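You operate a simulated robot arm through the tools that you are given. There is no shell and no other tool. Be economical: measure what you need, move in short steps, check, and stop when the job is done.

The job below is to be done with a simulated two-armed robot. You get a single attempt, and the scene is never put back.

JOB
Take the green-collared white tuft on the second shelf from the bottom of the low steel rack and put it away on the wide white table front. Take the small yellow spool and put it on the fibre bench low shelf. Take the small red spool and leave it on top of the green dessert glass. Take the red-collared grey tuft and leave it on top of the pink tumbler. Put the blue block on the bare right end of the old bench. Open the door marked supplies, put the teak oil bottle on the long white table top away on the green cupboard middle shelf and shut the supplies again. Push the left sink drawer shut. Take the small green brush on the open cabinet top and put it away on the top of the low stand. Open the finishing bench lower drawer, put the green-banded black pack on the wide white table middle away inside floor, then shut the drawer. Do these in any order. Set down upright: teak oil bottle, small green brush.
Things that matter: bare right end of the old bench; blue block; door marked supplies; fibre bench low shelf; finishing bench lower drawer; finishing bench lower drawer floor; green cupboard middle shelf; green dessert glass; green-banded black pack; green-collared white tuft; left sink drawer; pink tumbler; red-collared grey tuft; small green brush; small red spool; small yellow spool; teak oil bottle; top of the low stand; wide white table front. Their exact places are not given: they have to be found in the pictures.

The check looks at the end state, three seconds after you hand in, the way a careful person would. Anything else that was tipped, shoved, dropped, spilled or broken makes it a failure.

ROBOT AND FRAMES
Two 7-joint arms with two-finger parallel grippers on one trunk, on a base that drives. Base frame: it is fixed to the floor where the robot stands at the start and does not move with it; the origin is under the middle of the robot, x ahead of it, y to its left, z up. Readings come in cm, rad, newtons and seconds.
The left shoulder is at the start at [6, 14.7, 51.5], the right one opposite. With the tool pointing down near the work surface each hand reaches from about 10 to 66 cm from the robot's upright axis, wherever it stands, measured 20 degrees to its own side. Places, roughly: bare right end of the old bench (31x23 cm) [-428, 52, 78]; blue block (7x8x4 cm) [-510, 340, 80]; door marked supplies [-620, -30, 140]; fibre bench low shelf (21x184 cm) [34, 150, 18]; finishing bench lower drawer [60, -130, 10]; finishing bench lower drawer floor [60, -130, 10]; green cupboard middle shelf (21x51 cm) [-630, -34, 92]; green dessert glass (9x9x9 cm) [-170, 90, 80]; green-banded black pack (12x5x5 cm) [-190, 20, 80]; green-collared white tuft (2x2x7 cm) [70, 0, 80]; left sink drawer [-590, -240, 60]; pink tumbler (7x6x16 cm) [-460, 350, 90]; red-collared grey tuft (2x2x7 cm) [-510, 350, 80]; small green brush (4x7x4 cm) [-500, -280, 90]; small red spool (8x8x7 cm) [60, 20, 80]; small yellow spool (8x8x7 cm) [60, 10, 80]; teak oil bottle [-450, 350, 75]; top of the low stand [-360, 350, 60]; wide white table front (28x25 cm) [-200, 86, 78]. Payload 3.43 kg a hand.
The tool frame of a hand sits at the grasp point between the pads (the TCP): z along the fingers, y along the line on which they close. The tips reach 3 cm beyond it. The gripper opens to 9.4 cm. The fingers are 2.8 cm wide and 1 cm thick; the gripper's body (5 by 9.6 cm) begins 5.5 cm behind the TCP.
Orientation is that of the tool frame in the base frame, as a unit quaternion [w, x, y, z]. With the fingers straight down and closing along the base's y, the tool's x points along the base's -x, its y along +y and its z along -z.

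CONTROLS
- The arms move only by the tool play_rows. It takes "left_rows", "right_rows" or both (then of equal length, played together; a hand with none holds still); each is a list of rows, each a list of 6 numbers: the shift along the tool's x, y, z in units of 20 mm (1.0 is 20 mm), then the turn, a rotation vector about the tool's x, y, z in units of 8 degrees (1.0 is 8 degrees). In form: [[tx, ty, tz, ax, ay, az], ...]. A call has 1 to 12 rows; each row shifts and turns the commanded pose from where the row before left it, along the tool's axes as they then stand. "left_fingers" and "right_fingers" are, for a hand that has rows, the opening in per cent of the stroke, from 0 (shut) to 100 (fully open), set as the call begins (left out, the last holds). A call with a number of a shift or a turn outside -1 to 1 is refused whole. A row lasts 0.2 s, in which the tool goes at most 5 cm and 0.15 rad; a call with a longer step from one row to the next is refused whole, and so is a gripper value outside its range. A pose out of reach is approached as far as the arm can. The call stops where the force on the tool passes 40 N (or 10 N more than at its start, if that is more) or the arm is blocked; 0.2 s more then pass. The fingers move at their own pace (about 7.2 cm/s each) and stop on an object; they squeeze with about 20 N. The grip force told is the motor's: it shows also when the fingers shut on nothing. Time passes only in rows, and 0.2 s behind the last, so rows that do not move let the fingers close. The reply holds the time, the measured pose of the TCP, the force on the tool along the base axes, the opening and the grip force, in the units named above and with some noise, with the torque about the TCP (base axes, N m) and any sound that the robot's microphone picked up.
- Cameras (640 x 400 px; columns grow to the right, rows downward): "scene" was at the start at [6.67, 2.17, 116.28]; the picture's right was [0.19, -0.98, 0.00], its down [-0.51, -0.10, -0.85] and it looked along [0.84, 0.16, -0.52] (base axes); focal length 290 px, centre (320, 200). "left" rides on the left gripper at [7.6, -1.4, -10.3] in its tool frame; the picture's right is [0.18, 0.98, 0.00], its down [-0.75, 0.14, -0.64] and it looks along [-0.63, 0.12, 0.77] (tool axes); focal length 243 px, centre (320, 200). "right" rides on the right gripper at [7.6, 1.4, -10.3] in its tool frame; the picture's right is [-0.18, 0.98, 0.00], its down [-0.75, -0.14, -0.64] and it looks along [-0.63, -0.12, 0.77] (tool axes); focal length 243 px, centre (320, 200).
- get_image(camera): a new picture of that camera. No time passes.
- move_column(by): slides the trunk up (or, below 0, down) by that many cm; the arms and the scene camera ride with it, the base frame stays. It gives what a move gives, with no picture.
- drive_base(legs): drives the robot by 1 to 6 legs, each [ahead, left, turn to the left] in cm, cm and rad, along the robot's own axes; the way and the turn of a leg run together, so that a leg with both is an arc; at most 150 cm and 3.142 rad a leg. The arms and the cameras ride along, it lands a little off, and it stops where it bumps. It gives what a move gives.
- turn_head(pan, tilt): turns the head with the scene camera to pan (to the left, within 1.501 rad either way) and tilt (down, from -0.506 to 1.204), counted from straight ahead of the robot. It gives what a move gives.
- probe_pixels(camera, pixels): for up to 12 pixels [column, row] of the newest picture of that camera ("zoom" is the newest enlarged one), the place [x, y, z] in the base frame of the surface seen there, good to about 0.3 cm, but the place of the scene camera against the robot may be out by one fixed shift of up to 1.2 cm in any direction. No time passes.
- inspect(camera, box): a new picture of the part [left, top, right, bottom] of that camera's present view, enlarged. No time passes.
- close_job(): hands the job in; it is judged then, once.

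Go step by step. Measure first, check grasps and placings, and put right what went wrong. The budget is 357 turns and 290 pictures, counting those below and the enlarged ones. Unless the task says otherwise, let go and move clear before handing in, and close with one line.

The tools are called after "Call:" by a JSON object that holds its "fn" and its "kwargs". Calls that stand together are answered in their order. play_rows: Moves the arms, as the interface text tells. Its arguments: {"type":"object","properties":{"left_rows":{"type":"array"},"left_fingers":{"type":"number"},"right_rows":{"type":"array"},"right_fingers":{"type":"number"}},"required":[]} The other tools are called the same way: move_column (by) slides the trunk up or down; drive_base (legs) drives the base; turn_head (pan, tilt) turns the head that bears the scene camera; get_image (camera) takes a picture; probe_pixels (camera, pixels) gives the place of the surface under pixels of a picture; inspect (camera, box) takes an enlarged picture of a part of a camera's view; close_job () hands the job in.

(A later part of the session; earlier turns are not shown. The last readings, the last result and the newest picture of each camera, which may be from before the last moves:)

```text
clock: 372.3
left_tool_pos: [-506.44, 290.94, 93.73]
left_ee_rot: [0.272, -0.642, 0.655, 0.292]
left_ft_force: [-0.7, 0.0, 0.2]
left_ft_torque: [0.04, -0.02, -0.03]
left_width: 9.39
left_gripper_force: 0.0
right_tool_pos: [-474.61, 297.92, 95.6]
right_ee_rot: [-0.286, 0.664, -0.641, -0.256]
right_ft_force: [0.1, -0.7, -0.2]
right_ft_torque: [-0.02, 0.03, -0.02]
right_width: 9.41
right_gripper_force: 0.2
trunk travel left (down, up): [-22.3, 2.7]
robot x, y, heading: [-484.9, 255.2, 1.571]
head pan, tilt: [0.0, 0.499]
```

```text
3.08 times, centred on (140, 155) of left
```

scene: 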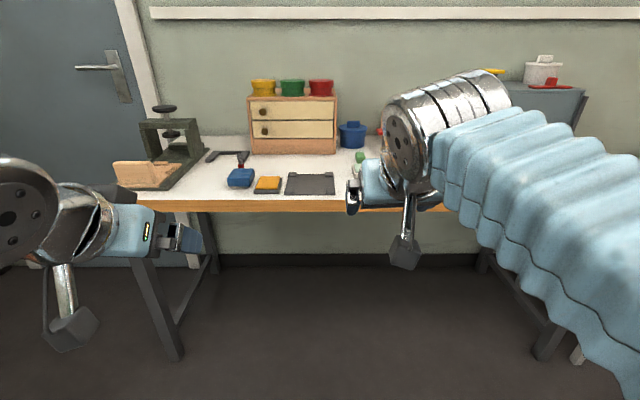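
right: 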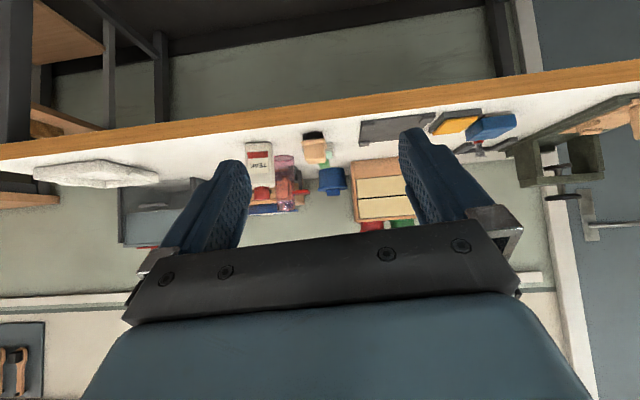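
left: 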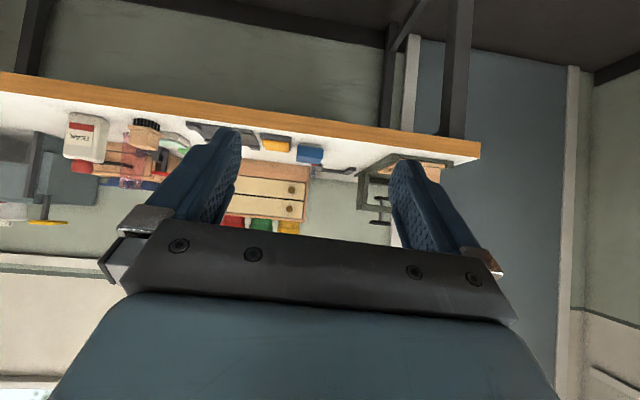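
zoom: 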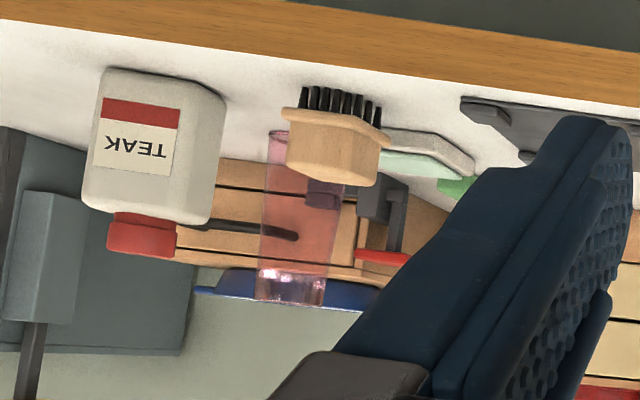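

Block spans x≈-511.7..-505.5, y 337–345, top 81.8. Drive in 24 cm and approach it with the left hand.

Call:
{"fn": "drive_base", "kwargs": {"legs": [[24, 0, 0]]}}

Call:
{"fn": "get_image", "kwargs": {"camera": "left"}}

Call:
{"fn": "get_image", "kwargs": {"camera": "scene"}}

```text
clock: 374.1
left_tool_pos: [-506.43, 314.97, 93.89]
left_ee_rot: [0.271, -0.643, 0.654, 0.292]
left_ft_force: [1.3, 0.3, 1.4]
left_ft_torque: [0.03, -0.04, 0.0]
left_width: 9.41
left_gripper_force: 0.1
right_tool_pos: [-474.88, 322.09, 95.62]
right_ee_rot: [-0.286, 0.666, -0.64, -0.256]
right_ft_force: [0.5, 0.9, 0.3]
right_ft_torque: [-0.02, -0.05, 0.01]
right_width: 9.41
right_gripper_force: 0.1
trunk travel left (down, up): [-22.3, 2.7]
robot x, y, heading: [-484.42, 279.25, 1.57]
head pan, tilt: [0.0, 0.499]
```

```text
166 pictures are left
```

left: 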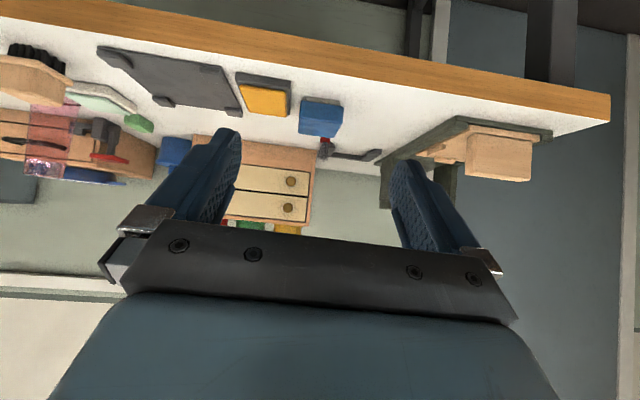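

```text
165 pictures are left
```

scene: 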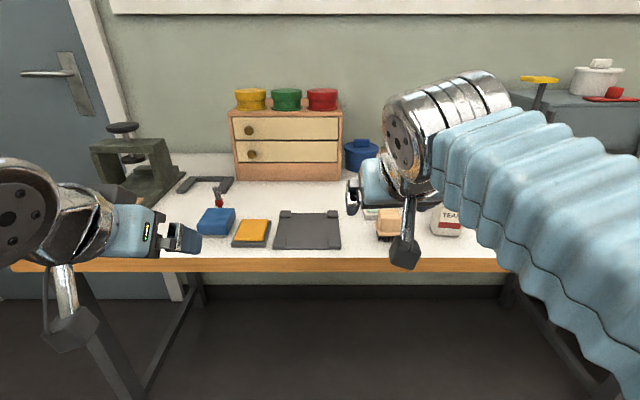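

Call:
{"fn": "inspect", "kwargs": {"camera": "left", "box": [230, 70, 390, 170]}}

Call:
{"fn": "probe_pixels", "kwargs": {"camera": "zoom", "pixels": [[280, 150], [275, 245], [430, 255], [455, 150], [350, 265], [380, 310], [390, 290], [355, 200], [500, 200], [370, 280]]}}

```text
4.00 times, centred on (310, 120) of left
```

zoom: 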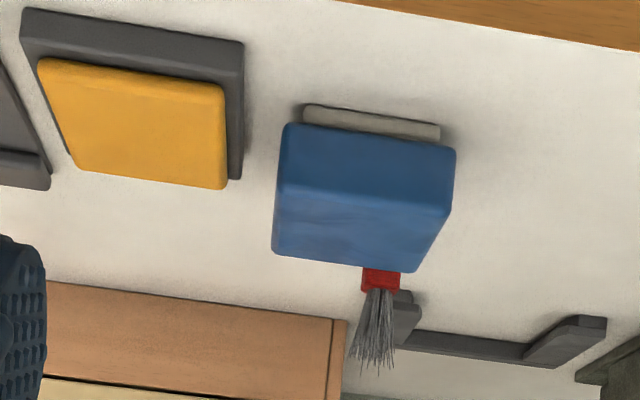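

```text
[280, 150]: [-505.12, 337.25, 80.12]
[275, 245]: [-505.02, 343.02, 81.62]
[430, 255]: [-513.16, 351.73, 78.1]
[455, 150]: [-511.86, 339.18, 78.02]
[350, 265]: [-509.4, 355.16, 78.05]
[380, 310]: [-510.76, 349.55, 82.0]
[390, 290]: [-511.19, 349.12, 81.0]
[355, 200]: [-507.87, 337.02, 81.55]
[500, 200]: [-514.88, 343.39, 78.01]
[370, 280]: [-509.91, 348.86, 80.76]
```

Block centre x≈-508.3; tuft at (-510.6,349.6). Approach the block.

Call:
{"fn": "play_rows", "kwargs": {"left_rows": [[-0.475, 0.0975, 1, 0, 0, 0], [-0.475, 0.0975, 1, 0, 0, 0], [-0.475, 0.0975, 1, 0, 0, 0], [-0.475, 0.0975, 1, 0, 0, 0], [-0.475, 0.0975, 1, 0, 0, 0], [-0.475, 0.0975, 1, 0, 0, 0], [-0.475, 0.0975, 1, 0, 0, 0], [-0.475, 0.0975, 1, 0, 0, 0], [0, 0, 1, 0, 0, 0], [0, 0, 1, 0, 0, 0]]}}

Call:
{"fn": "get_image", "kwargs": {"camera": "left"}}

```text
clock: 376.3
left_tool_pos: [-508.17, 334.91, 85.62]
left_ee_rot: [0.271, -0.643, 0.654, 0.292]
left_ft_force: [-0.6, -1.0, 0.2]
left_ft_torque: [-0.01, 0.01, 0.01]
left_width: 9.38
left_gripper_force: 0.2
right_tool_pos: [-474.85, 322.15, 95.73]
right_ee_rot: [-0.286, 0.666, -0.64, -0.256]
right_ft_force: [-0.3, -0.2, 0.0]
right_ft_torque: [-0.02, 0.0, -0.04]
right_width: 9.41
right_gripper_force: 0.1
trunk travel left (down, up): [-22.3, 2.7]
robot x, y, heading: [-484.87, 279.27, 1.574]
head pan, tilt: [0.0, 0.499]
```

```text
163 pictures are left
```

left: 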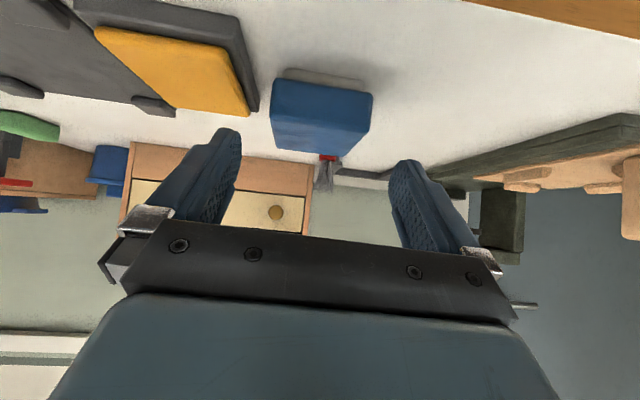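

Narrow the opening a bit for the yellow pad and go in.

Call:
{"fn": "play_rows", "kwargs": {"left_rows": [[0, 0, 0.3, 0, 0, 0], [0, 0.05, 0.9, 0, 0, 0], [0, 0, 0.9, 0, 0, 0], [0, 0, 0.85, 0, 0, 0]], "left_fingers": 86}}

Call:
{"fn": "get_image", "kwargs": {"camera": "left"}}

```text
clock: 377.3
left_tool_pos: [-508.52, 339.12, 81.71]
left_ee_rot: [0.272, -0.643, 0.654, 0.291]
left_ft_force: [-0.3, -0.1, -0.8]
left_ft_torque: [0.01, 0.05, -0.02]
left_width: 8.1
left_gripper_force: 0.0
right_tool_pos: [-474.82, 322.12, 95.6]
right_ee_rot: [-0.287, 0.665, -0.641, -0.256]
right_ft_force: [0.1, -0.1, -0.3]
right_ft_torque: [-0.01, 0.01, 0.03]
right_width: 9.4
right_gripper_force: 0.0
trunk travel left (down, up): [-22.3, 2.7]
robot x, y, heading: [-484.66, 279.13, 1.575]
head pan, tilt: [0.0, 0.499]
```

```text
162 pictures are left
```

left: 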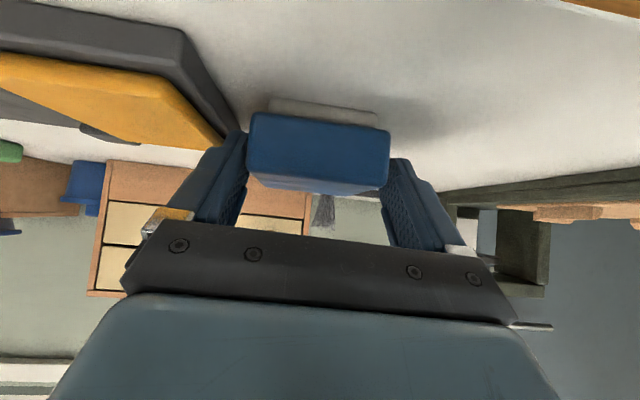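

Block is between the fingers. Close and lift.

Call:
{"fn": "play_rows", "kwargs": {"left_rows": [[0, 0, 0, 0, 0, 0], [0, 0, 0, 0, 0, 0], [0, 0, 0, 0, 0, 0], [0, 0, 0, 0, 0, 0]], "left_fingers": 0}}

Call:
{"fn": "play_rows", "kwargs": {"left_rows": [[-0.7, 0, -0.7, 0, 0, 0], [-0.7, 0, -0.7, 0, 0, 0], [-0.7, 0, -0.7, 0, 0, 0], [-0.7, 0, -0.7, 0, 0, 0], [-0.7, 0, -0.7, 0, 0, 0], [0.7, 0, -0.7, 0, 0, 0], [0.7, 0, -0.7, 0, 0, 0], [0.7, 0, -0.7, 0, 0, 0], [0.7, 0, -0.7, 0, 0, 0], [0.7, 0, -0.7, 0, 0, 0], [0.7, 0, -0.7, 0, 0, 0], [0.7, 0, -0.7, 0, 0, 0]]}}

Call:
{"fn": "get_image", "kwargs": {"camera": "left"}}

Call:
{"fn": "get_image", "kwargs": {"camera": "scene"}}

```text
clock: 378.3
left_tool_pos: [-508.49, 339.01, 81.81]
left_ee_rot: [0.273, -0.642, 0.655, 0.291]
left_ft_force: [-0.1, 0.3, 1.2]
left_ft_torque: [0.08, -0.05, 0.0]
left_width: 6.98
left_gripper_force: 20.2
right_tool_pos: [-474.8, 322.18, 95.64]
right_ee_rot: [-0.286, 0.665, -0.64, -0.257]
right_ft_force: [0.0, 0.1, 0.0]
right_ft_torque: [0.01, 0.01, 0.01]
right_width: 9.41
right_gripper_force: 0.0
trunk travel left (down, up): [-22.3, 2.7]
robot x, y, heading: [-485.01, 279.52, 1.571]
head pan, tilt: [0.0, 0.499]
```

```text
clock: 380.9
left_tool_pos: [-508.24, 324.95, 91.16]
left_ee_rot: [0.271, -0.642, 0.655, 0.291]
left_ft_force: [-0.8, 0.9, -0.8]
left_ft_torque: [-0.03, 0.02, -0.03]
left_width: 6.98
left_gripper_force: 20.2
right_tool_pos: [-474.79, 322.15, 95.59]
right_ee_rot: [-0.286, 0.665, -0.64, -0.256]
right_ft_force: [-0.1, 0.5, -0.3]
right_ft_torque: [0.01, 0.01, 0.0]
right_width: 9.42
right_gripper_force: 0.1
trunk travel left (down, up): [-22.3, 2.7]
robot x, y, heading: [-484.49, 279.52, 1.57]
head pan, tilt: [0.0, 0.499]
```

```text
161 pictures are left
```

left: 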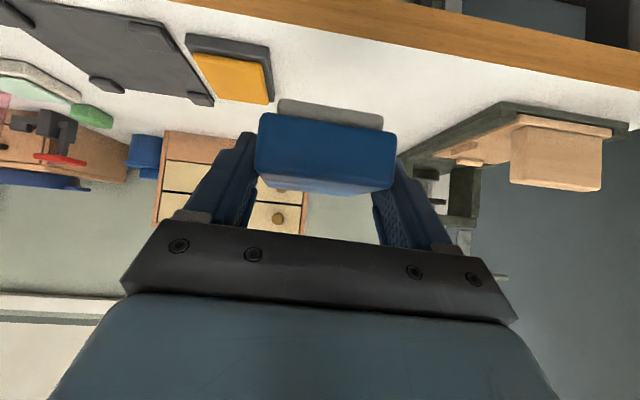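

```text
160 pictures are left
```

scene: 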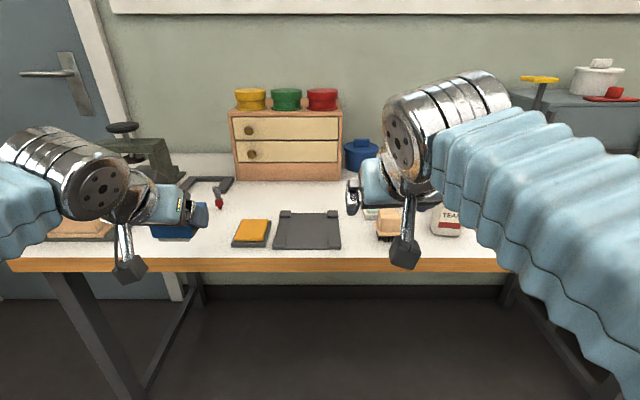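

Block held; the tuft stands alone at (219,200). Pull the left hand back, shift the base left 30 cm.

Call:
{"fn": "play_rows", "kwargs": {"left_rows": [[0.7, 0, -0.7, 0, 0, 0], [0.7, 0, -0.7, 0, 0, 0], [0.7, 0, -0.7, 0, 0, 0], [0.7, 0, -0.7, 0, 0, 0], [0.5, 0, -0.9, 0, 0, 0]]}}

Call:
{"fn": "drive_base", "kwargs": {"legs": [[0, 29, 0]]}}

Call:
{"fn": "get_image", "kwargs": {"camera": "right"}}

Call:
{"fn": "get_image", "kwargs": {"camera": "scene"}}

```text
clock: 382.1
left_tool_pos: [-508.22, 314.94, 91.46]
left_ee_rot: [0.272, -0.643, 0.654, 0.292]
left_ft_force: [-0.4, -0.6, -0.5]
left_ft_torque: [-0.04, 0.0, 0.0]
left_width: 6.96
left_gripper_force: 19.6
right_tool_pos: [-474.68, 322.09, 95.57]
right_ee_rot: [-0.286, 0.666, -0.64, -0.256]
right_ft_force: [0.3, 0.3, -0.3]
right_ft_torque: [0.04, 0.0, 0.02]
right_width: 9.4
right_gripper_force: 0.0
trunk travel left (down, up): [-22.3, 2.7]
robot x, y, heading: [-484.62, 279.07, 1.574]
head pan, tilt: [0.0, 0.499]
```

```text
clock: 384.1
left_tool_pos: [-537.02, 315.03, 91.34]
left_ee_rot: [0.271, -0.642, 0.656, 0.291]
left_ft_force: [-0.1, -0.1, -0.8]
left_ft_torque: [-0.01, -0.01, 0.01]
left_width: 6.98
left_gripper_force: 20.1
right_tool_pos: [-503.66, 322.21, 95.63]
right_ee_rot: [-0.286, 0.665, -0.641, -0.256]
right_ft_force: [0.7, -0.2, 0.1]
right_ft_torque: [-0.02, -0.01, 0.02]
right_width: 9.36
right_gripper_force: 0.1
trunk travel left (down, up): [-22.3, 2.7]
robot x, y, heading: [-513.7, 279.04, 1.566]
head pan, tilt: [0.0, 0.499]
```

```text
159 pictures are left
```

right: 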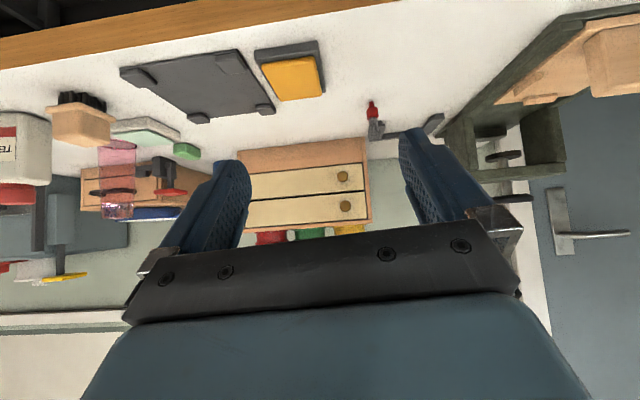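

```text
158 pictures are left
```

scene: 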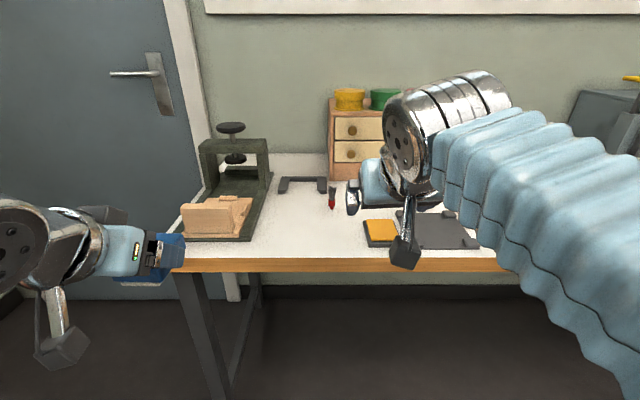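

Call:
{"fn": "inspect", "kwargs": {"camera": "right", "box": [330, 80, 470, 160]}}

Call:
{"fn": "probe_pixels", "kwargs": {"camera": "zoom", "pixels": [[190, 110], [190, 150], [205, 195], [195, 240], [450, 180], [330, 255], [175, 170], [215, 165]]}}

Call:
{"fn": "inspect", "kwargs": {"camera": "right", "box": [0, 80, 220, 240]}}

Call:
{"fn": "probe_pixels", "kwargs": {"camera": "right", "pixels": [[115, 200], [118, 210], [100, 212], [132, 210], [115, 165], [80, 110], [30, 155], [10, 195]]}}

```text
4.57 times, centred on (400, 120) of right
```

zoom: 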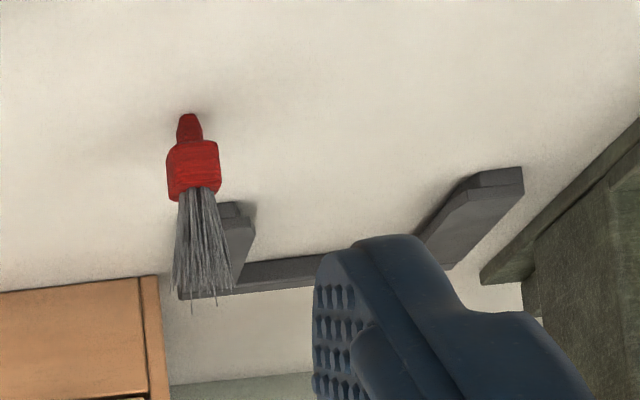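

```text
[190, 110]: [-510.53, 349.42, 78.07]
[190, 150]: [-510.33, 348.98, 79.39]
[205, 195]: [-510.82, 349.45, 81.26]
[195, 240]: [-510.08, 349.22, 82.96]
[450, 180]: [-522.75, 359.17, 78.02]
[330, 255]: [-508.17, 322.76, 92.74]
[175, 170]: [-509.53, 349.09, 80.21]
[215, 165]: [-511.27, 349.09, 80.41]
```

```text
2.50 times, centred on (110, 160) of right
```

zoom: 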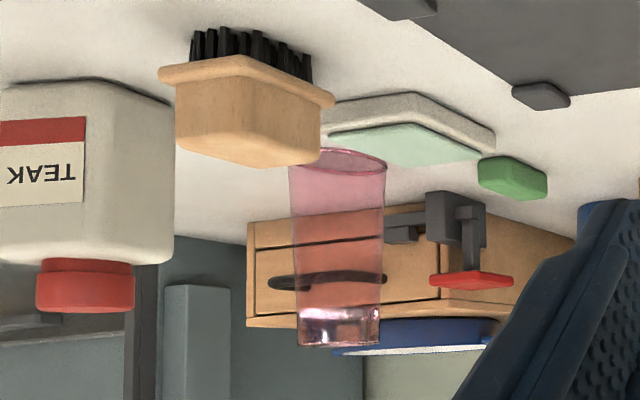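

```text
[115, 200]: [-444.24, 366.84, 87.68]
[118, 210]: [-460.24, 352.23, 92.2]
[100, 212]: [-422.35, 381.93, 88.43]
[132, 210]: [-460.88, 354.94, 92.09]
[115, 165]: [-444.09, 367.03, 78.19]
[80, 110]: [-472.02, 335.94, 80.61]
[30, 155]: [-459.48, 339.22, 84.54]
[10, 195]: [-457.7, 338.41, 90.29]
```

Tumbler is inverted with thick base on top. Check the bracket leg just behind the tuft.

Call:
{"fn": "inspect", "kwargs": {"camera": "right", "box": [340, 90, 440, 150]}}

Call:
{"fn": "probe_pixels", "kwargs": {"camera": "zoom", "pixels": [[285, 240], [280, 215], [320, 230], [300, 260], [290, 290], [400, 280], [310, 205]]}}

```text
6.40 times, centred on (390, 120) of right
```

zoom: 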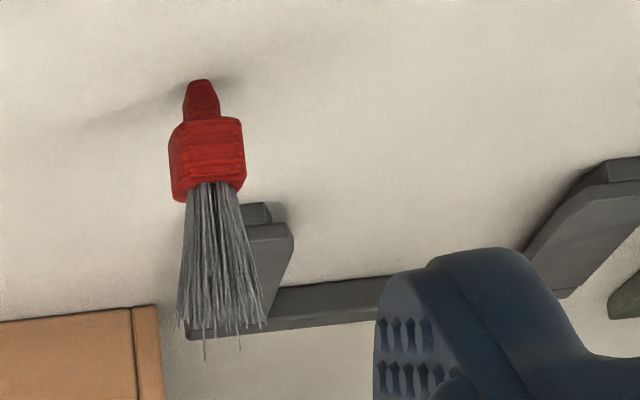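

```text
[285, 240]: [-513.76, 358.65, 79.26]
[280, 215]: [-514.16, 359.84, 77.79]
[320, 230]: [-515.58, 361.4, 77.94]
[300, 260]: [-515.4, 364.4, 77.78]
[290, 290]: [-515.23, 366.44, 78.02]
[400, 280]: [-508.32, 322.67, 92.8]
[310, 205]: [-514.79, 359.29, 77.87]
```

Clear. Approach the tuft with the right hand at half opening.

Call:
{"fn": "play_rows", "kwargs": {"right_rows": [[-0.55, 0.39, 1, 0, 0, 0], [-0.55, 0.39, 1, 0, 0, 0], [-0.55, 0.39, 1, 0, 0, 0], [-0.55, 0.39, 1, 0, 0, 0], [-0.55, 0.39, 1, 0, 0, 0], [-0.55, 0.39, 1, 0, 0, 0], [-0.55, 0.39, 1, 0, 0, 0], [-0.55, 0.39, 1, 0, 0, 0], [-0.55, 0.39, 1, 0, 0, 0], [0, 0, 1, 0, 0, 0], [0, 0, 1, 0, 0, 0], [0, 0, 0.6, 0, 0, 0]], "right_fingers": 60}}

Call:
{"fn": "get_image", "kwargs": {"camera": "right"}}

```text
clock: 386.7
left_tool_pos: [-537.1, 315.06, 91.34]
left_ee_rot: [0.273, -0.641, 0.656, 0.291]
left_ft_force: [-0.4, -0.6, -1.0]
left_ft_torque: [-0.02, 0.0, -0.01]
left_width: 6.95
left_gripper_force: 20.0
right_tool_pos: [-510.43, 345.64, 85.92]
right_ee_rot: [-0.287, 0.664, -0.641, -0.257]
right_ft_force: [0.3, 0.3, 0.4]
right_ft_torque: [0.0, 0.0, -0.03]
right_width: 5.6
right_gripper_force: 0.1
trunk travel left (down, up): [-22.3, 2.7]
robot x, y, heading: [-513.45, 279.47, 1.567]
head pan, tilt: [0.0, 0.499]
```

```text
154 pictures are left
```

right: 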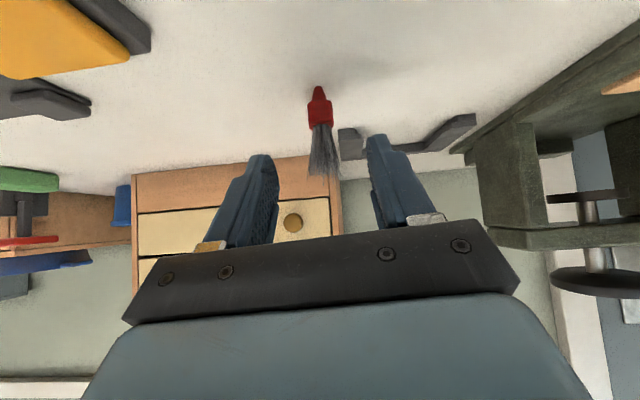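

Centred. Go in and close.

Call:
{"fn": "play_rows", "kwargs": {"right_rows": [[0, 0, 1, 0, 0, 0], [0, 0, 1, 0, 0, 0], [0, 0, 1, 0, 0, 0]]}}

Call:
{"fn": "play_rows", "kwargs": {"right_rows": [[0, 0, 0, 0, 0, 0], [0, 0, 0, 0, 0, 0], [0, 0, 0, 0, 0, 0], [0, 0, 0, 0, 0, 0]], "right_fingers": 0}}

Call:
{"fn": "get_image", "kwargs": {"camera": "right"}}

```text
clock: 387.5
left_tool_pos: [-537.13, 315.11, 91.5]
left_ee_rot: [0.273, -0.641, 0.656, 0.291]
left_ft_force: [-0.4, 0.0, -1.2]
left_ft_torque: [-0.01, 0.03, 0.0]
left_width: 6.97
left_gripper_force: 19.8
right_tool_pos: [-510.32, 349.71, 81.6]
right_ee_rot: [-0.287, 0.664, -0.641, -0.256]
right_ft_force: [-0.1, 0.1, -0.5]
right_ft_torque: [0.0, -0.05, -0.02]
right_width: 5.66
right_gripper_force: 0.0
trunk travel left (down, up): [-22.3, 2.7]
robot x, y, heading: [-513.35, 279.64, 1.571]
head pan, tilt: [0.0, 0.499]
```

```text
clock: 388.5
left_tool_pos: [-536.99, 315.05, 91.46]
left_ee_rot: [0.272, -0.641, 0.656, 0.291]
left_ft_force: [-0.4, -0.4, -1.7]
left_ft_torque: [-0.03, -0.02, 0.02]
left_width: 6.95
left_gripper_force: 20.1
right_tool_pos: [-510.18, 349.78, 81.77]
right_ee_rot: [-0.287, 0.664, -0.641, -0.256]
right_ft_force: [-0.7, -0.3, -0.3]
right_ft_torque: [0.01, -0.01, 0.02]
right_width: 1.73
right_gripper_force: 19.9
trunk travel left (down, up): [-22.3, 2.7]
robot x, y, heading: [-513.03, 279.21, 1.566]
head pan, tilt: [0.0, 0.499]
```

```text
153 pictures are left
```

right: 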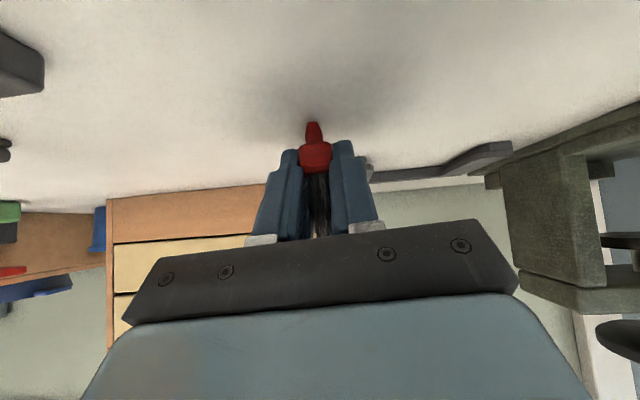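

Lift high and retreat.

Call:
{"fn": "play_rows", "kwargs": {"right_rows": [[-0.7, 0, -0.7, 0, 0, 0], [-0.9, 0, -0.9, 0, 0, 0], [-0.9, 0, -0.9, 0, 0, 0], [-0.9, 0, -0.9, 0, 0, 0], [-0.9, 0, -0.9, 0, 0, 0], [-0.3, -0.3, -1, 0, 0, 0], [0.4, -0.5, -1, 0, 0, 0], [0.8, -0.5, -0.8, 0, 0, 0], [0.8, -0.5, -0.8, 0, 0, 0], [0.8, -0.5, -0.8, 0, 0, 0], [0.8, -0.5, -0.8, 0, 0, 0], [0.8, -0.5, -0.8, 0, 0, 0]]}}

Call:
{"fn": "drive_base", "kwargs": {"legs": [[0, -42, 0]]}}

Call:
{"fn": "get_image", "kwargs": {"camera": "scene"}}

Call:
{"fn": "get_image", "kwargs": {"camera": "right"}}

```text
clock: 391.1
left_tool_pos: [-537.07, 315.1, 91.43]
left_ee_rot: [0.272, -0.641, 0.656, 0.291]
left_ft_force: [-0.2, 0.2, -1.6]
left_ft_torque: [0.0, -0.01, 0.01]
left_width: 6.97
left_gripper_force: 19.9
right_tool_pos: [-505.04, 334.3, 94.56]
right_ee_rot: [-0.287, 0.665, -0.641, -0.255]
right_ft_force: [-0.3, 0.0, -1.5]
right_ft_torque: [-0.01, -0.03, 0.01]
right_width: 1.77
right_gripper_force: 20.2
right hand out of reach, approached as far as the arm can: row 4, 5
trunk travel left (down, up): [-22.3, 2.7]
robot x, y, heading: [-513.84, 279.11, 1.567]
head pan, tilt: [0.0, 0.499]
```

```text
clock: 393.7
left_tool_pos: [-494.69, 315.07, 91.5]
left_ee_rot: [0.272, -0.642, 0.655, 0.291]
left_ft_force: [-0.4, 0.1, -1.8]
left_ft_torque: [-0.02, -0.01, 0.03]
left_width: 7.0
left_gripper_force: 20.0
right_tool_pos: [-462.83, 334.27, 94.52]
right_ee_rot: [-0.286, 0.665, -0.641, -0.256]
right_ft_force: [-0.7, 0.6, 0.5]
right_ft_torque: [0.0, -0.04, 0.01]
right_width: 1.75
right_gripper_force: 19.8
trunk travel left (down, up): [-22.3, 2.7]
robot x, y, heading: [-471.12, 278.96, 1.571]
head pan, tilt: [0.0, 0.499]
```

```text
152 pictures are left
```

scene: 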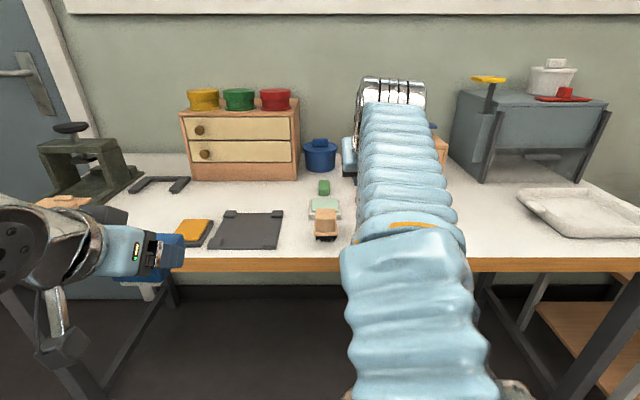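

```text
151 pictures are left
```

right: 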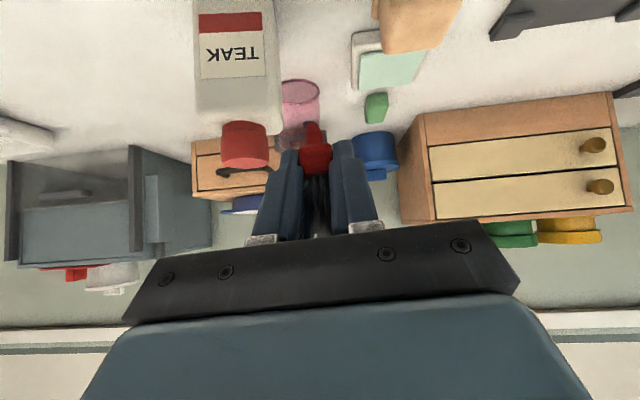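

The hand came close to the bottle; nothing disturbed so far. Probe the bottle cap and tumbler.

Call:
{"fn": "probe_pixels", "kwargs": {"camera": "right", "pixels": [[245, 140], [245, 165], [222, 150], [268, 150], [230, 50], [300, 90], [285, 130], [300, 110], [200, 100], [275, 100]]}}

Call:
{"fn": "inspect", "kwargs": {"camera": "right", "box": [180, 0, 380, 200]}}

```text
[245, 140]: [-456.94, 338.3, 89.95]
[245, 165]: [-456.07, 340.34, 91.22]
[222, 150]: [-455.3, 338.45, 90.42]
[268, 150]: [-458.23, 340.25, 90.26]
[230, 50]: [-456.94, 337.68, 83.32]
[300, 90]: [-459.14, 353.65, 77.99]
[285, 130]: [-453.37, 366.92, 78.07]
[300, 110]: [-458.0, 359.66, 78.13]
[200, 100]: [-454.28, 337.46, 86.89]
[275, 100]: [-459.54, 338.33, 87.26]
```

```text
2.00 times, centred on (280, 100) of right
```

zoom: 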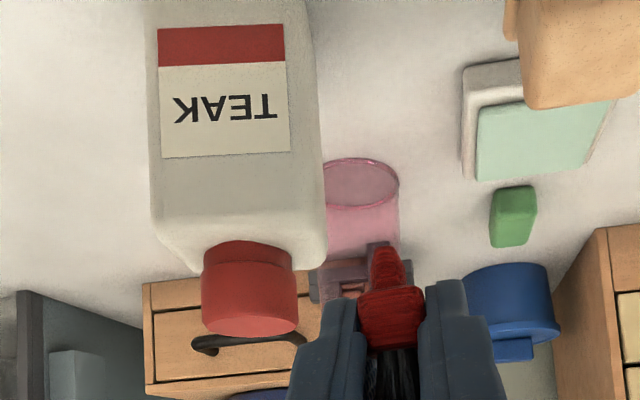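

Raise the right hand clear first (column up too).

Call:
{"fn": "play_rows", "kwargs": {"right_rows": [[-0.7, 0.2, -0.7, 0, 0, 0], [-0.7, 0.2, -0.7, 0, 0, 0], [-0.7, 0.2, -0.7, 0, 0, 0], [-0.6, 0, -0.8, 0, 0, 0], [-0.5, 0, -0.9, 0, 0, 0]]}}

Call:
{"fn": "move_column", "kwargs": {"by": 2.6}}

Call:
{"fn": "get_image", "kwargs": {"camera": "right"}}

```text
clock: 394.9
left_tool_pos: [-494.74, 315.02, 91.33]
left_ee_rot: [0.271, -0.643, 0.654, 0.292]
left_ft_force: [0.0, 1.0, -1.0]
left_ft_torque: [-0.03, -0.01, 0.01]
left_width: 6.97
left_gripper_force: 19.7
right_tool_pos: [-464.49, 333.35, 104.4]
right_ee_rot: [-0.287, 0.664, -0.641, -0.256]
right_ft_force: [-1.0, 1.2, -0.6]
right_ft_torque: [0.01, 0.01, 0.02]
right_width: 1.76
right_gripper_force: 19.4
trunk travel left (down, up): [-22.3, 2.7]
robot x, y, heading: [-470.83, 278.97, 1.57]
head pan, tilt: [0.0, 0.499]
```

```text
clock: 395.6
left_tool_pos: [-494.59, 315.0, 94.03]
left_ee_rot: [0.272, -0.642, 0.655, 0.292]
left_ft_force: [0.2, 0.0, -1.5]
left_ft_torque: [-0.01, 0.02, -0.03]
left_width: 6.95
left_gripper_force: 20.3
right_tool_pos: [-464.43, 333.46, 107.08]
right_ee_rot: [-0.287, 0.665, -0.64, -0.256]
right_ft_force: [0.5, 0.0, 0.2]
right_ft_torque: [0.0, 0.02, 0.0]
right_width: 1.74
right_gripper_force: 19.8
trunk travel left (down, up): [-24.9, 0.1]
robot x, y, heading: [-471.07, 279.4, 1.573]
head pan, tilt: [0.0, 0.499]
```

```text
149 pictures are left
```

right: 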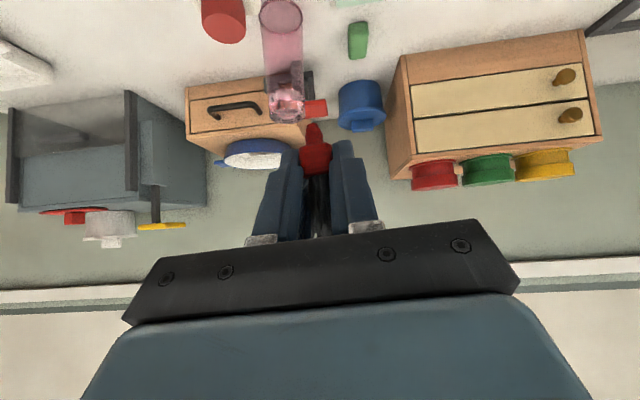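

Now the tumbler top is visible at (287,105). Probe it.

Call:
{"fn": "inspect", "kwargs": {"camera": "right", "box": [240, 0, 360, 140]}}

Call:
{"fn": "probe_pixels", "kwargs": {"camera": "right", "pixels": [[272, 105], [303, 103], [287, 90], [287, 105], [288, 118], [280, 98], [296, 97], [262, 20], [300, 17]]}}

```text
2.86 times, centred on (300, 70) of right
```

zoom: 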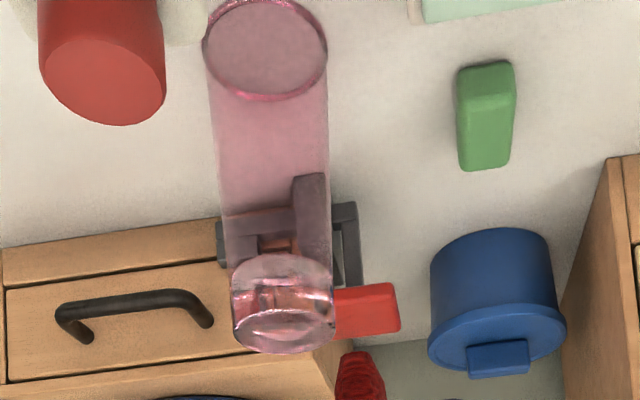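

```text
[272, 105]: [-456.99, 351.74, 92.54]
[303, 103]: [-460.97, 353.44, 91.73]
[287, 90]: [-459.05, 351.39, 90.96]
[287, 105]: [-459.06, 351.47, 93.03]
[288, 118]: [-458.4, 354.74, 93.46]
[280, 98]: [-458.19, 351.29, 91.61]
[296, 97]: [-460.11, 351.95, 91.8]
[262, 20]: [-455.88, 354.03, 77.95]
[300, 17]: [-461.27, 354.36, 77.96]
```

Call:
{"fn": "probe_pixels", "kwargs": {"camera": "zoom", "pixels": [[236, 330], [332, 318], [285, 350], [282, 312], [283, 325], [260, 340], [310, 340], [283, 300]]}}

```text
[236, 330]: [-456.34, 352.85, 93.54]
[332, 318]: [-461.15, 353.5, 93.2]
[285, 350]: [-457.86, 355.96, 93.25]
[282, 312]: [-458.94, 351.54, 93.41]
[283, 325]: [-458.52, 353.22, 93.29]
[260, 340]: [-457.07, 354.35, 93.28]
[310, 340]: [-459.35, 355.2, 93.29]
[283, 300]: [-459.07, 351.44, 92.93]
```

Tumbler top centre (-458.7,353.7), z 93.35. Drive in 13 cm and move over it.

Call:
{"fn": "drive_base", "kwargs": {"legs": [[13, 0, 0]]}}

Call:
{"fn": "get_image", "kwargs": {"camera": "right"}}

```text
clock: 396.9
left_tool_pos: [-494.7, 328.03, 93.96]
left_ee_rot: [0.272, -0.642, 0.655, 0.291]
left_ft_force: [0.6, -0.4, -0.3]
left_ft_torque: [-0.01, 0.01, -0.01]
left_width: 6.95
left_gripper_force: 20.6
right_tool_pos: [-464.39, 346.48, 107.0]
right_ee_rot: [-0.287, 0.665, -0.64, -0.257]
right_ft_force: [0.0, 0.5, 0.1]
right_ft_torque: [-0.01, -0.02, 0.05]
right_width: 1.75
right_gripper_force: 20.0
trunk travel left (down, up): [-24.9, 0.1]
robot x, y, heading: [-471.28, 292.39, 1.573]
head pan, tilt: [0.0, 0.499]
```

```text
147 pictures are left
```

right: 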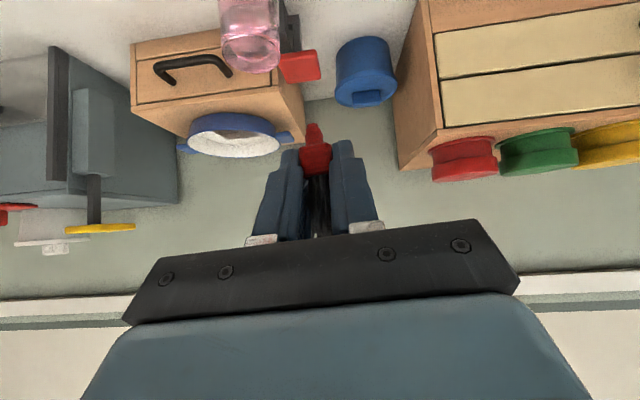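

Call:
{"fn": "probe_pixels", "kwargs": {"camera": "right", "pixels": [[224, 52], [278, 50], [250, 38], [252, 70], [252, 60]]}}

Call:
{"fn": "play_rows", "kwargs": {"right_rows": [[0, -0.5, 0.5, 0, 0, 0], [0, -0.5, 0.7, 0, 0, 0], [0.077, -0.5, 0.9, 0, 0, 0], [0.077, -0.45, 0.9, 0, 0, 0], [0.077, -0.45, 0.9, 0, 0, 0]]}}

Call:
{"fn": "get_image", "kwargs": {"camera": "right"}}

```text
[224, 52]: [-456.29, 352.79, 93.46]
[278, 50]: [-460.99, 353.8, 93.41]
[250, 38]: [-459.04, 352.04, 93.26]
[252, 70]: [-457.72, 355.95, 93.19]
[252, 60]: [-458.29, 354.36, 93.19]
```

```text
clock: 398.1
left_tool_pos: [-494.71, 328.12, 93.93]
left_ee_rot: [0.272, -0.642, 0.655, 0.292]
left_ft_force: [-0.2, -0.4, -1.2]
left_ft_torque: [-0.01, 0.05, -0.05]
left_width: 6.98
left_gripper_force: 19.7
right_tool_pos: [-459.44, 351.77, 101.4]
right_ee_rot: [-0.287, 0.665, -0.641, -0.256]
right_ft_force: [-0.2, 0.3, -0.3]
right_ft_torque: [0.0, 0.0, 0.03]
right_width: 1.78
right_gripper_force: 20.1
trunk travel left (down, up): [-24.9, 0.1]
robot x, y, heading: [-470.99, 292.23, 1.572]
head pan, tilt: [0.0, 0.499]
```

```text
146 pictures are left
```

right: 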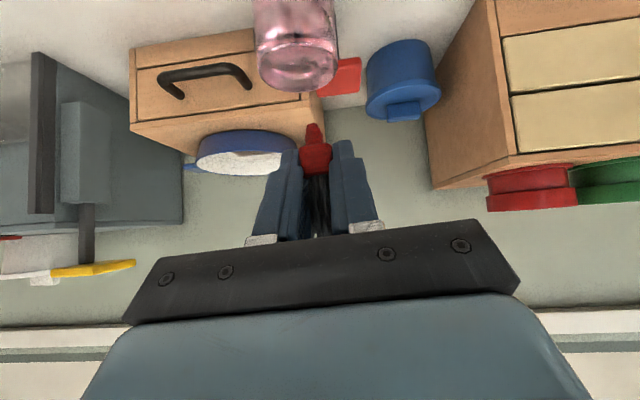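

Call:
{"fn": "play_rows", "kwargs": {"right_rows": [[0.1, -0.1, 0.75, 0, 0, 0], [0.16, -0.1, 0.65, 0, 0, 0], [0.22, -0.1, 0.55, 0, 0, 0]]}}

Call:
{"fn": "get_image", "kwargs": {"camera": "right"}}

```text
clock: 398.9
left_tool_pos: [-494.74, 328.11, 94.01]
left_ee_rot: [0.273, -0.642, 0.655, 0.291]
left_ft_force: [-0.6, -0.2, -1.3]
left_ft_torque: [-0.02, 0.02, 0.0]
left_width: 6.97
left_gripper_force: 19.7
right_tool_pos: [-458.73, 353.93, 98.07]
right_ee_rot: [-0.286, 0.665, -0.64, -0.256]
right_ft_force: [-0.2, 0.4, 0.1]
right_ft_torque: [-0.01, 0.0, -0.02]
right_width: 1.73
right_gripper_force: 20.0
trunk travel left (down, up): [-24.9, 0.1]
robot x, y, heading: [-471.28, 292.04, 1.567]
head pan, tilt: [0.0, 0.499]
```

```text
145 pictures are left
```

right: 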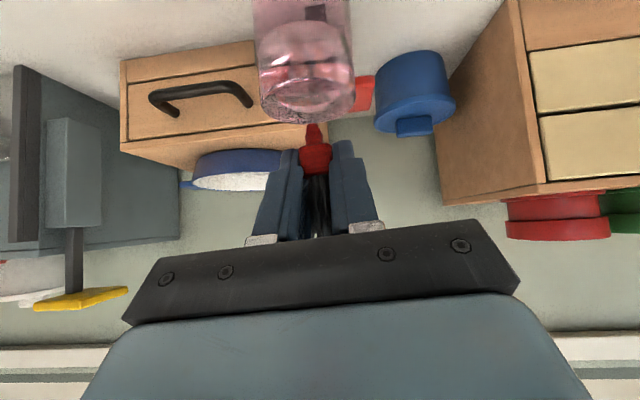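

Perspective consistent (tip ~1 cm above). Lower gently.

Call:
{"fn": "play_rows", "kwargs": {"right_rows": [[0.1, 0, 0.1, 0, 0, 0], [0.1, 0, 0.1, 0, 0, 0], [0.08, 0, 0.08, 0, 0, 0]]}}

Call:
{"fn": "inspect", "kwargs": {"camera": "right", "box": [230, 0, 400, 190]}}

```text
clock: 399.7
left_tool_pos: [-494.81, 328.11, 93.92]
left_ee_rot: [0.272, -0.642, 0.655, 0.291]
left_ft_force: [-0.6, 0.3, -1.4]
left_ft_torque: [-0.01, -0.02, -0.01]
left_width: 6.98
left_gripper_force: 20.4
right_tool_pos: [-458.78, 353.92, 97.32]
right_ee_rot: [-0.287, 0.665, -0.64, -0.257]
right_ft_force: [-0.4, -0.7, -0.7]
right_ft_torque: [-0.01, 0.0, 0.01]
right_width: 1.73
right_gripper_force: 20.1
trunk travel left (down, up): [-24.9, 0.1]
robot x, y, heading: [-471.41, 292.13, 1.574]
head pan, tilt: [0.0, 0.499]
```

```text
2.11 times, centred on (315, 95) of right
```

zoom: 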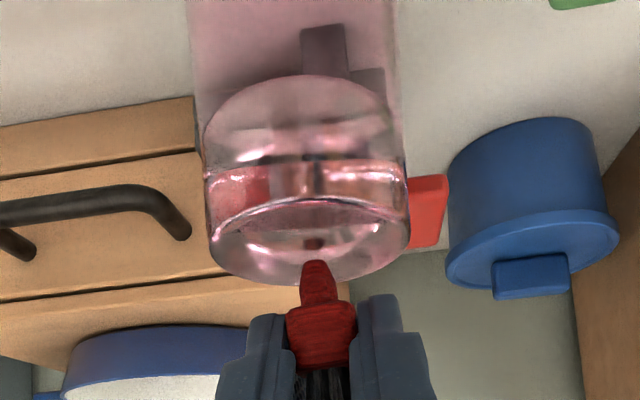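

Tip and its reflection show ~0.3 cm gap and ~0.7 cm behind centre. Correct back 0.6 and lower.

Call:
{"fn": "play_rows", "kwargs": {"right_rows": [[0.2, 0, -0.2, 0, 0, 0], [0.05, 0, 0.05, 0, 0, 0], [0.05, 0, 0.05, 0, 0, 0]]}}

Call:
{"fn": "inspect", "kwargs": {"camera": "right", "box": [230, 0, 400, 190]}}

```text
clock: 400.5
left_tool_pos: [-494.73, 328.1, 94.12]
left_ee_rot: [0.273, -0.642, 0.654, 0.292]
left_ft_force: [0.3, 0.0, -1.1]
left_ft_torque: [-0.01, 0.0, 0.01]
left_width: 6.97
left_gripper_force: 20.3
right_tool_pos: [-458.65, 353.44, 97.18]
right_ee_rot: [-0.288, 0.664, -0.64, -0.257]
right_ft_force: [0.6, 1.3, 8.2]
right_ft_torque: [0.04, 0.0, -0.05]
right_width: 1.73
right_gripper_force: 19.9
trunk travel left (down, up): [-24.9, 0.1]
robot x, y, heading: [-471.07, 292.55, 1.569]
head pan, tilt: [0.0, 0.499]
```

```text
2.11 times, centred on (315, 95) of right
```

zoom: 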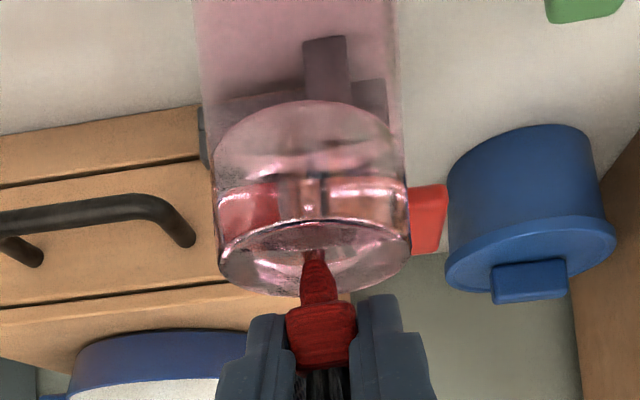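

Contact at centre. Release and retreat along the fingers.

Call:
{"fn": "play_rows", "kwargs": {"right_rows": [[-0.02, 0, -0.02, 0, 0, 0], [0, 0, 0, 0, 0, 0], [0, 0, 0, 0, 0, 0]], "right_fingers": 45}}

Call:
{"fn": "play_rows", "kwargs": {"right_rows": [[0, 0, -0.3, 0, 0, 0], [0, 0, -0.6, 0, 0, 0], [0, 0, -1, 0, 0, 0], [0, 0, -1, 0, 0, 0], [0, 0, -1, 0, 0, 0], [0, 0, -1, 0, 0, 0]]}}

Call:
{"fn": "get_image", "kwargs": {"camera": "right"}}

```text
clock: 401.3
left_tool_pos: [-494.68, 328.16, 93.95]
left_ee_rot: [0.272, -0.642, 0.655, 0.291]
left_ft_force: [0.3, -0.1, -1.1]
left_ft_torque: [0.01, 0.01, 0.0]
left_width: 6.99
left_gripper_force: 20.2
right_tool_pos: [-458.66, 353.31, 97.05]
right_ee_rot: [-0.287, 0.665, -0.64, -0.256]
right_ft_force: [0.1, -0.4, -0.7]
right_ft_torque: [0.03, 0.02, -0.03]
right_width: 4.21
right_gripper_force: 0.1
trunk travel left (down, up): [-24.9, 0.1]
robot x, y, heading: [-471.1, 292.38, 1.573]
head pan, tilt: [0.0, 0.499]
```

```text
clock: 402.7
left_tool_pos: [-494.81, 328.0, 94.06]
left_ee_rot: [0.272, -0.642, 0.654, 0.292]
left_ft_force: [0.5, -0.4, -0.5]
left_ft_torque: [-0.02, 0.01, 0.0]
left_width: 6.94
left_gripper_force: 19.6
right_tool_pos: [-458.91, 346.4, 103.95]
right_ee_rot: [-0.287, 0.665, -0.64, -0.257]
right_ft_force: [0.3, 0.3, -0.3]
right_ft_torque: [0.01, 0.04, 0.01]
right_width: 4.21
right_gripper_force: 0.1
trunk travel left (down, up): [-24.9, 0.1]
robot x, y, heading: [-470.84, 292.07, 1.572]
head pan, tilt: [0.0, 0.499]
```

```text
142 pictures are left
```

right: 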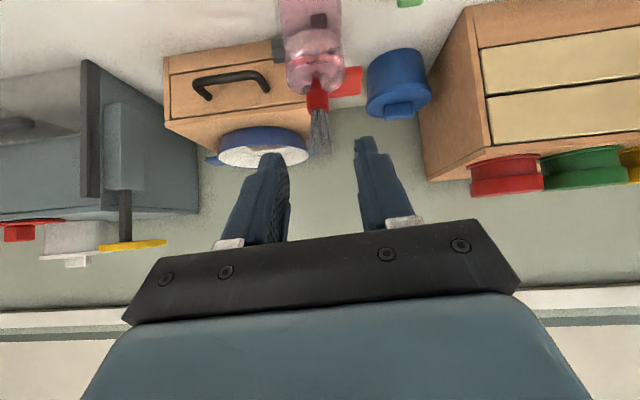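

Tuft stands on the tumbler. Now the teak bottle: back the right hand out and down in front of it, opening fully.

Call:
{"fn": "play_rows", "kwargs": {"right_rows": [[0.85, 0, -0.85, 0, 0, 0], [0.85, 0, -0.85, 0, 0, 0], [0.85, 0, -0.85, 0, 0, 0], [0.85, 0, -0.85, 0, 0, 0], [0.85, 0, -0.85, 0, 0, 0], [0.85, 0, -0.85, 0, 0, 0], [0.85, 0, -0.85, 0, 0, 0], [0.8, -0.3, 0.8, 0, 0, 0], [0.8, -0.3, 0.8, 0, 0, 0], [0.8, -0.3, 0.8, 0, 0, 0], [0.7, 0, 0.7, 0, 0, 0]], "right_fingers": 100}}

Call:
{"fn": "get_image", "kwargs": {"camera": "right"}}

```text
clock: 405.1
left_tool_pos: [-494.77, 328.19, 94.11]
left_ee_rot: [0.271, -0.643, 0.655, 0.291]
left_ft_force: [0.1, 1.3, -1.3]
left_ft_torque: [-0.03, -0.04, 0.03]
left_width: 6.97
left_gripper_force: 20.1
right_tool_pos: [-456.43, 329.52, 95.14]
right_ee_rot: [-0.287, 0.664, -0.641, -0.256]
right_ft_force: [0.6, -0.4, -0.3]
right_ft_torque: [-0.01, -0.02, 0.02]
right_width: 9.39
right_gripper_force: 0.0
trunk travel left (down, up): [-24.9, 0.1]
robot x, y, heading: [-471.05, 291.99, 1.572]
head pan, tilt: [0.0, 0.499]
```

```text
141 pictures are left
```

right: 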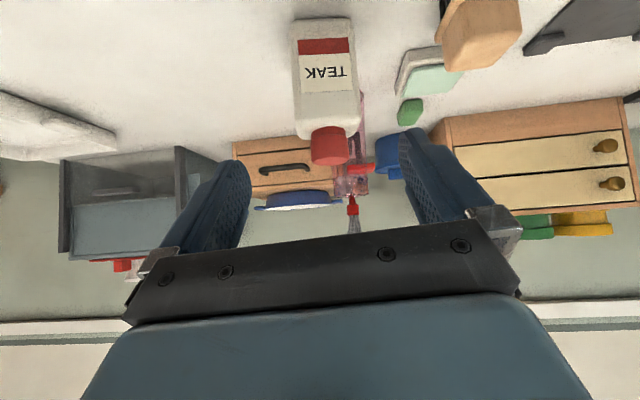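

Call:
{"fn": "probe_pixels", "kwargs": {"camera": "right", "pixels": [[292, 50], [352, 50], [297, 115], [358, 110], [325, 70], [325, 25], [330, 160], [328, 145], [325, 100]]}}

Call:
{"fn": "inspect", "kwargs": {"camera": "right", "box": [250, 0, 420, 250]}}

```text
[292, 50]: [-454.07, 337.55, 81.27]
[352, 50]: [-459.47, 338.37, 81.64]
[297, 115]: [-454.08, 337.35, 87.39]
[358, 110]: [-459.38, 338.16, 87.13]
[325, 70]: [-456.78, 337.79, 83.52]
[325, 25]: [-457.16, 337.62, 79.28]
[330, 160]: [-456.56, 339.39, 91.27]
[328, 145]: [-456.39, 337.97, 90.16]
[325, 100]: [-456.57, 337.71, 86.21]
```

```text
1.60 times, centred on (335, 125) of right
```

zoom: 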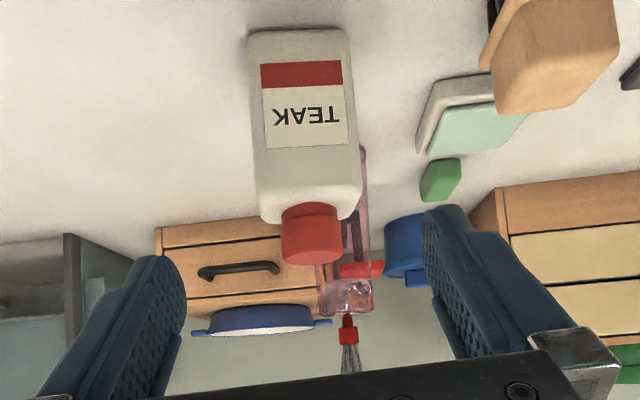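

Bottle centre (-456.8,339.8), yawed ~9°. Align yaw and approach to ~7 cm short.

Call:
{"fn": "play_rows", "kwargs": {"right_rows": [[0.05, 0.6, 0, 0.433, 0.03, 0.43], [0.05, 0.66, 0, 0.433, 0.03, 0.43], [0.05, 0, 0.9, 0, 0, 0], [0.05, 0, 0.9, 0, 0, 0], [0, 0, 0.9, 0, 0, 0], [0, 0, 0.9, 0, 0, 0]], "right_fingers": 90}}

Call:
{"fn": "get_image", "kwargs": {"camera": "right"}}

```text
clock: 406.5
left_tool_pos: [-494.84, 328.01, 94.06]
left_ee_rot: [0.273, -0.641, 0.655, 0.291]
left_ft_force: [-0.5, -0.5, -0.5]
left_ft_torque: [0.0, -0.04, 0.01]
left_width: 6.98
left_gripper_force: 19.8
right_tool_pos: [-457.8, 334.39, 89.66]
right_ee_rot: [0.308, -0.607, 0.695, 0.232]
right_ft_force: [1.1, 0.7, -0.3]
right_ft_torque: [-0.01, 0.0, 0.0]
right_width: 8.45
right_gripper_force: 0.0
trunk travel left (down, up): [-24.9, 0.1]
robot x, y, heading: [-470.96, 292.41, 1.571]
head pan, tilt: [0.0, 0.499]
```

```text
139 pictures are left
```

right: 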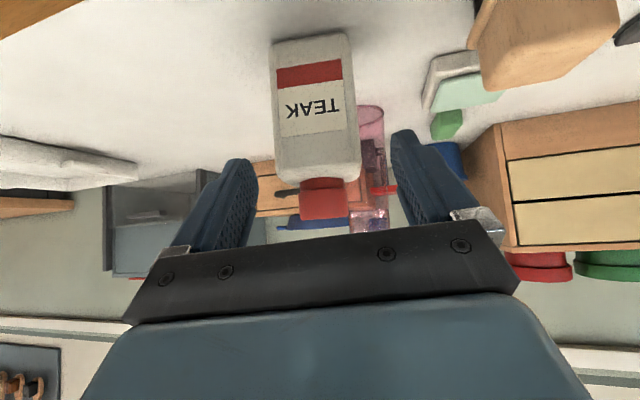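

Well centred. Advance 7.4 cm and close.

Call:
{"fn": "play_rows", "kwargs": {"right_rows": [[0, 0.03, 0.9, 0, 0, 0], [0, 0.03, 0.9, 0, 0, 0], [0, 0, 0.9, 0, 0, 0], [0, 0, 0.9, 0, 0, 0]]}}

Call:
{"fn": "get_image", "kwargs": {"camera": "right"}}

```text
clock: 407.5
left_tool_pos: [-494.69, 328.07, 93.95]
left_ee_rot: [0.272, -0.642, 0.655, 0.291]
left_ft_force: [-0.5, 1.0, -0.4]
left_ft_torque: [0.01, -0.01, -0.01]
left_width: 6.99
left_gripper_force: 20.3
right_tool_pos: [-456.83, 339.33, 84.67]
right_ee_rot: [0.308, -0.608, 0.694, 0.232]
right_ft_force: [0.4, -1.0, 0.1]
right_ft_torque: [0.0, -0.01, -0.02]
right_width: 8.43
right_gripper_force: 0.0
trunk travel left (down, up): [-24.9, 0.1]
robot x, y, heading: [-470.75, 292.27, 1.573]
head pan, tilt: [0.0, 0.499]
```

```text
138 pictures are left
```

right: 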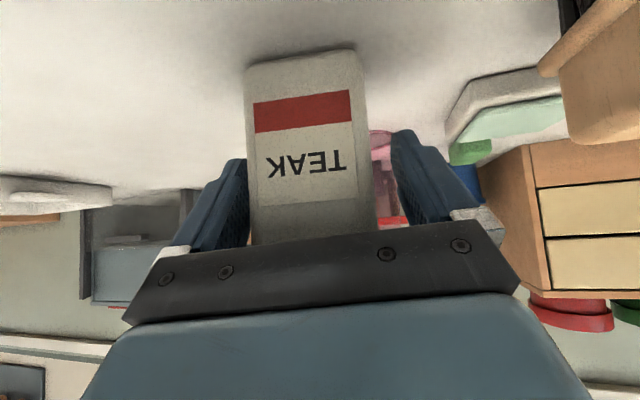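

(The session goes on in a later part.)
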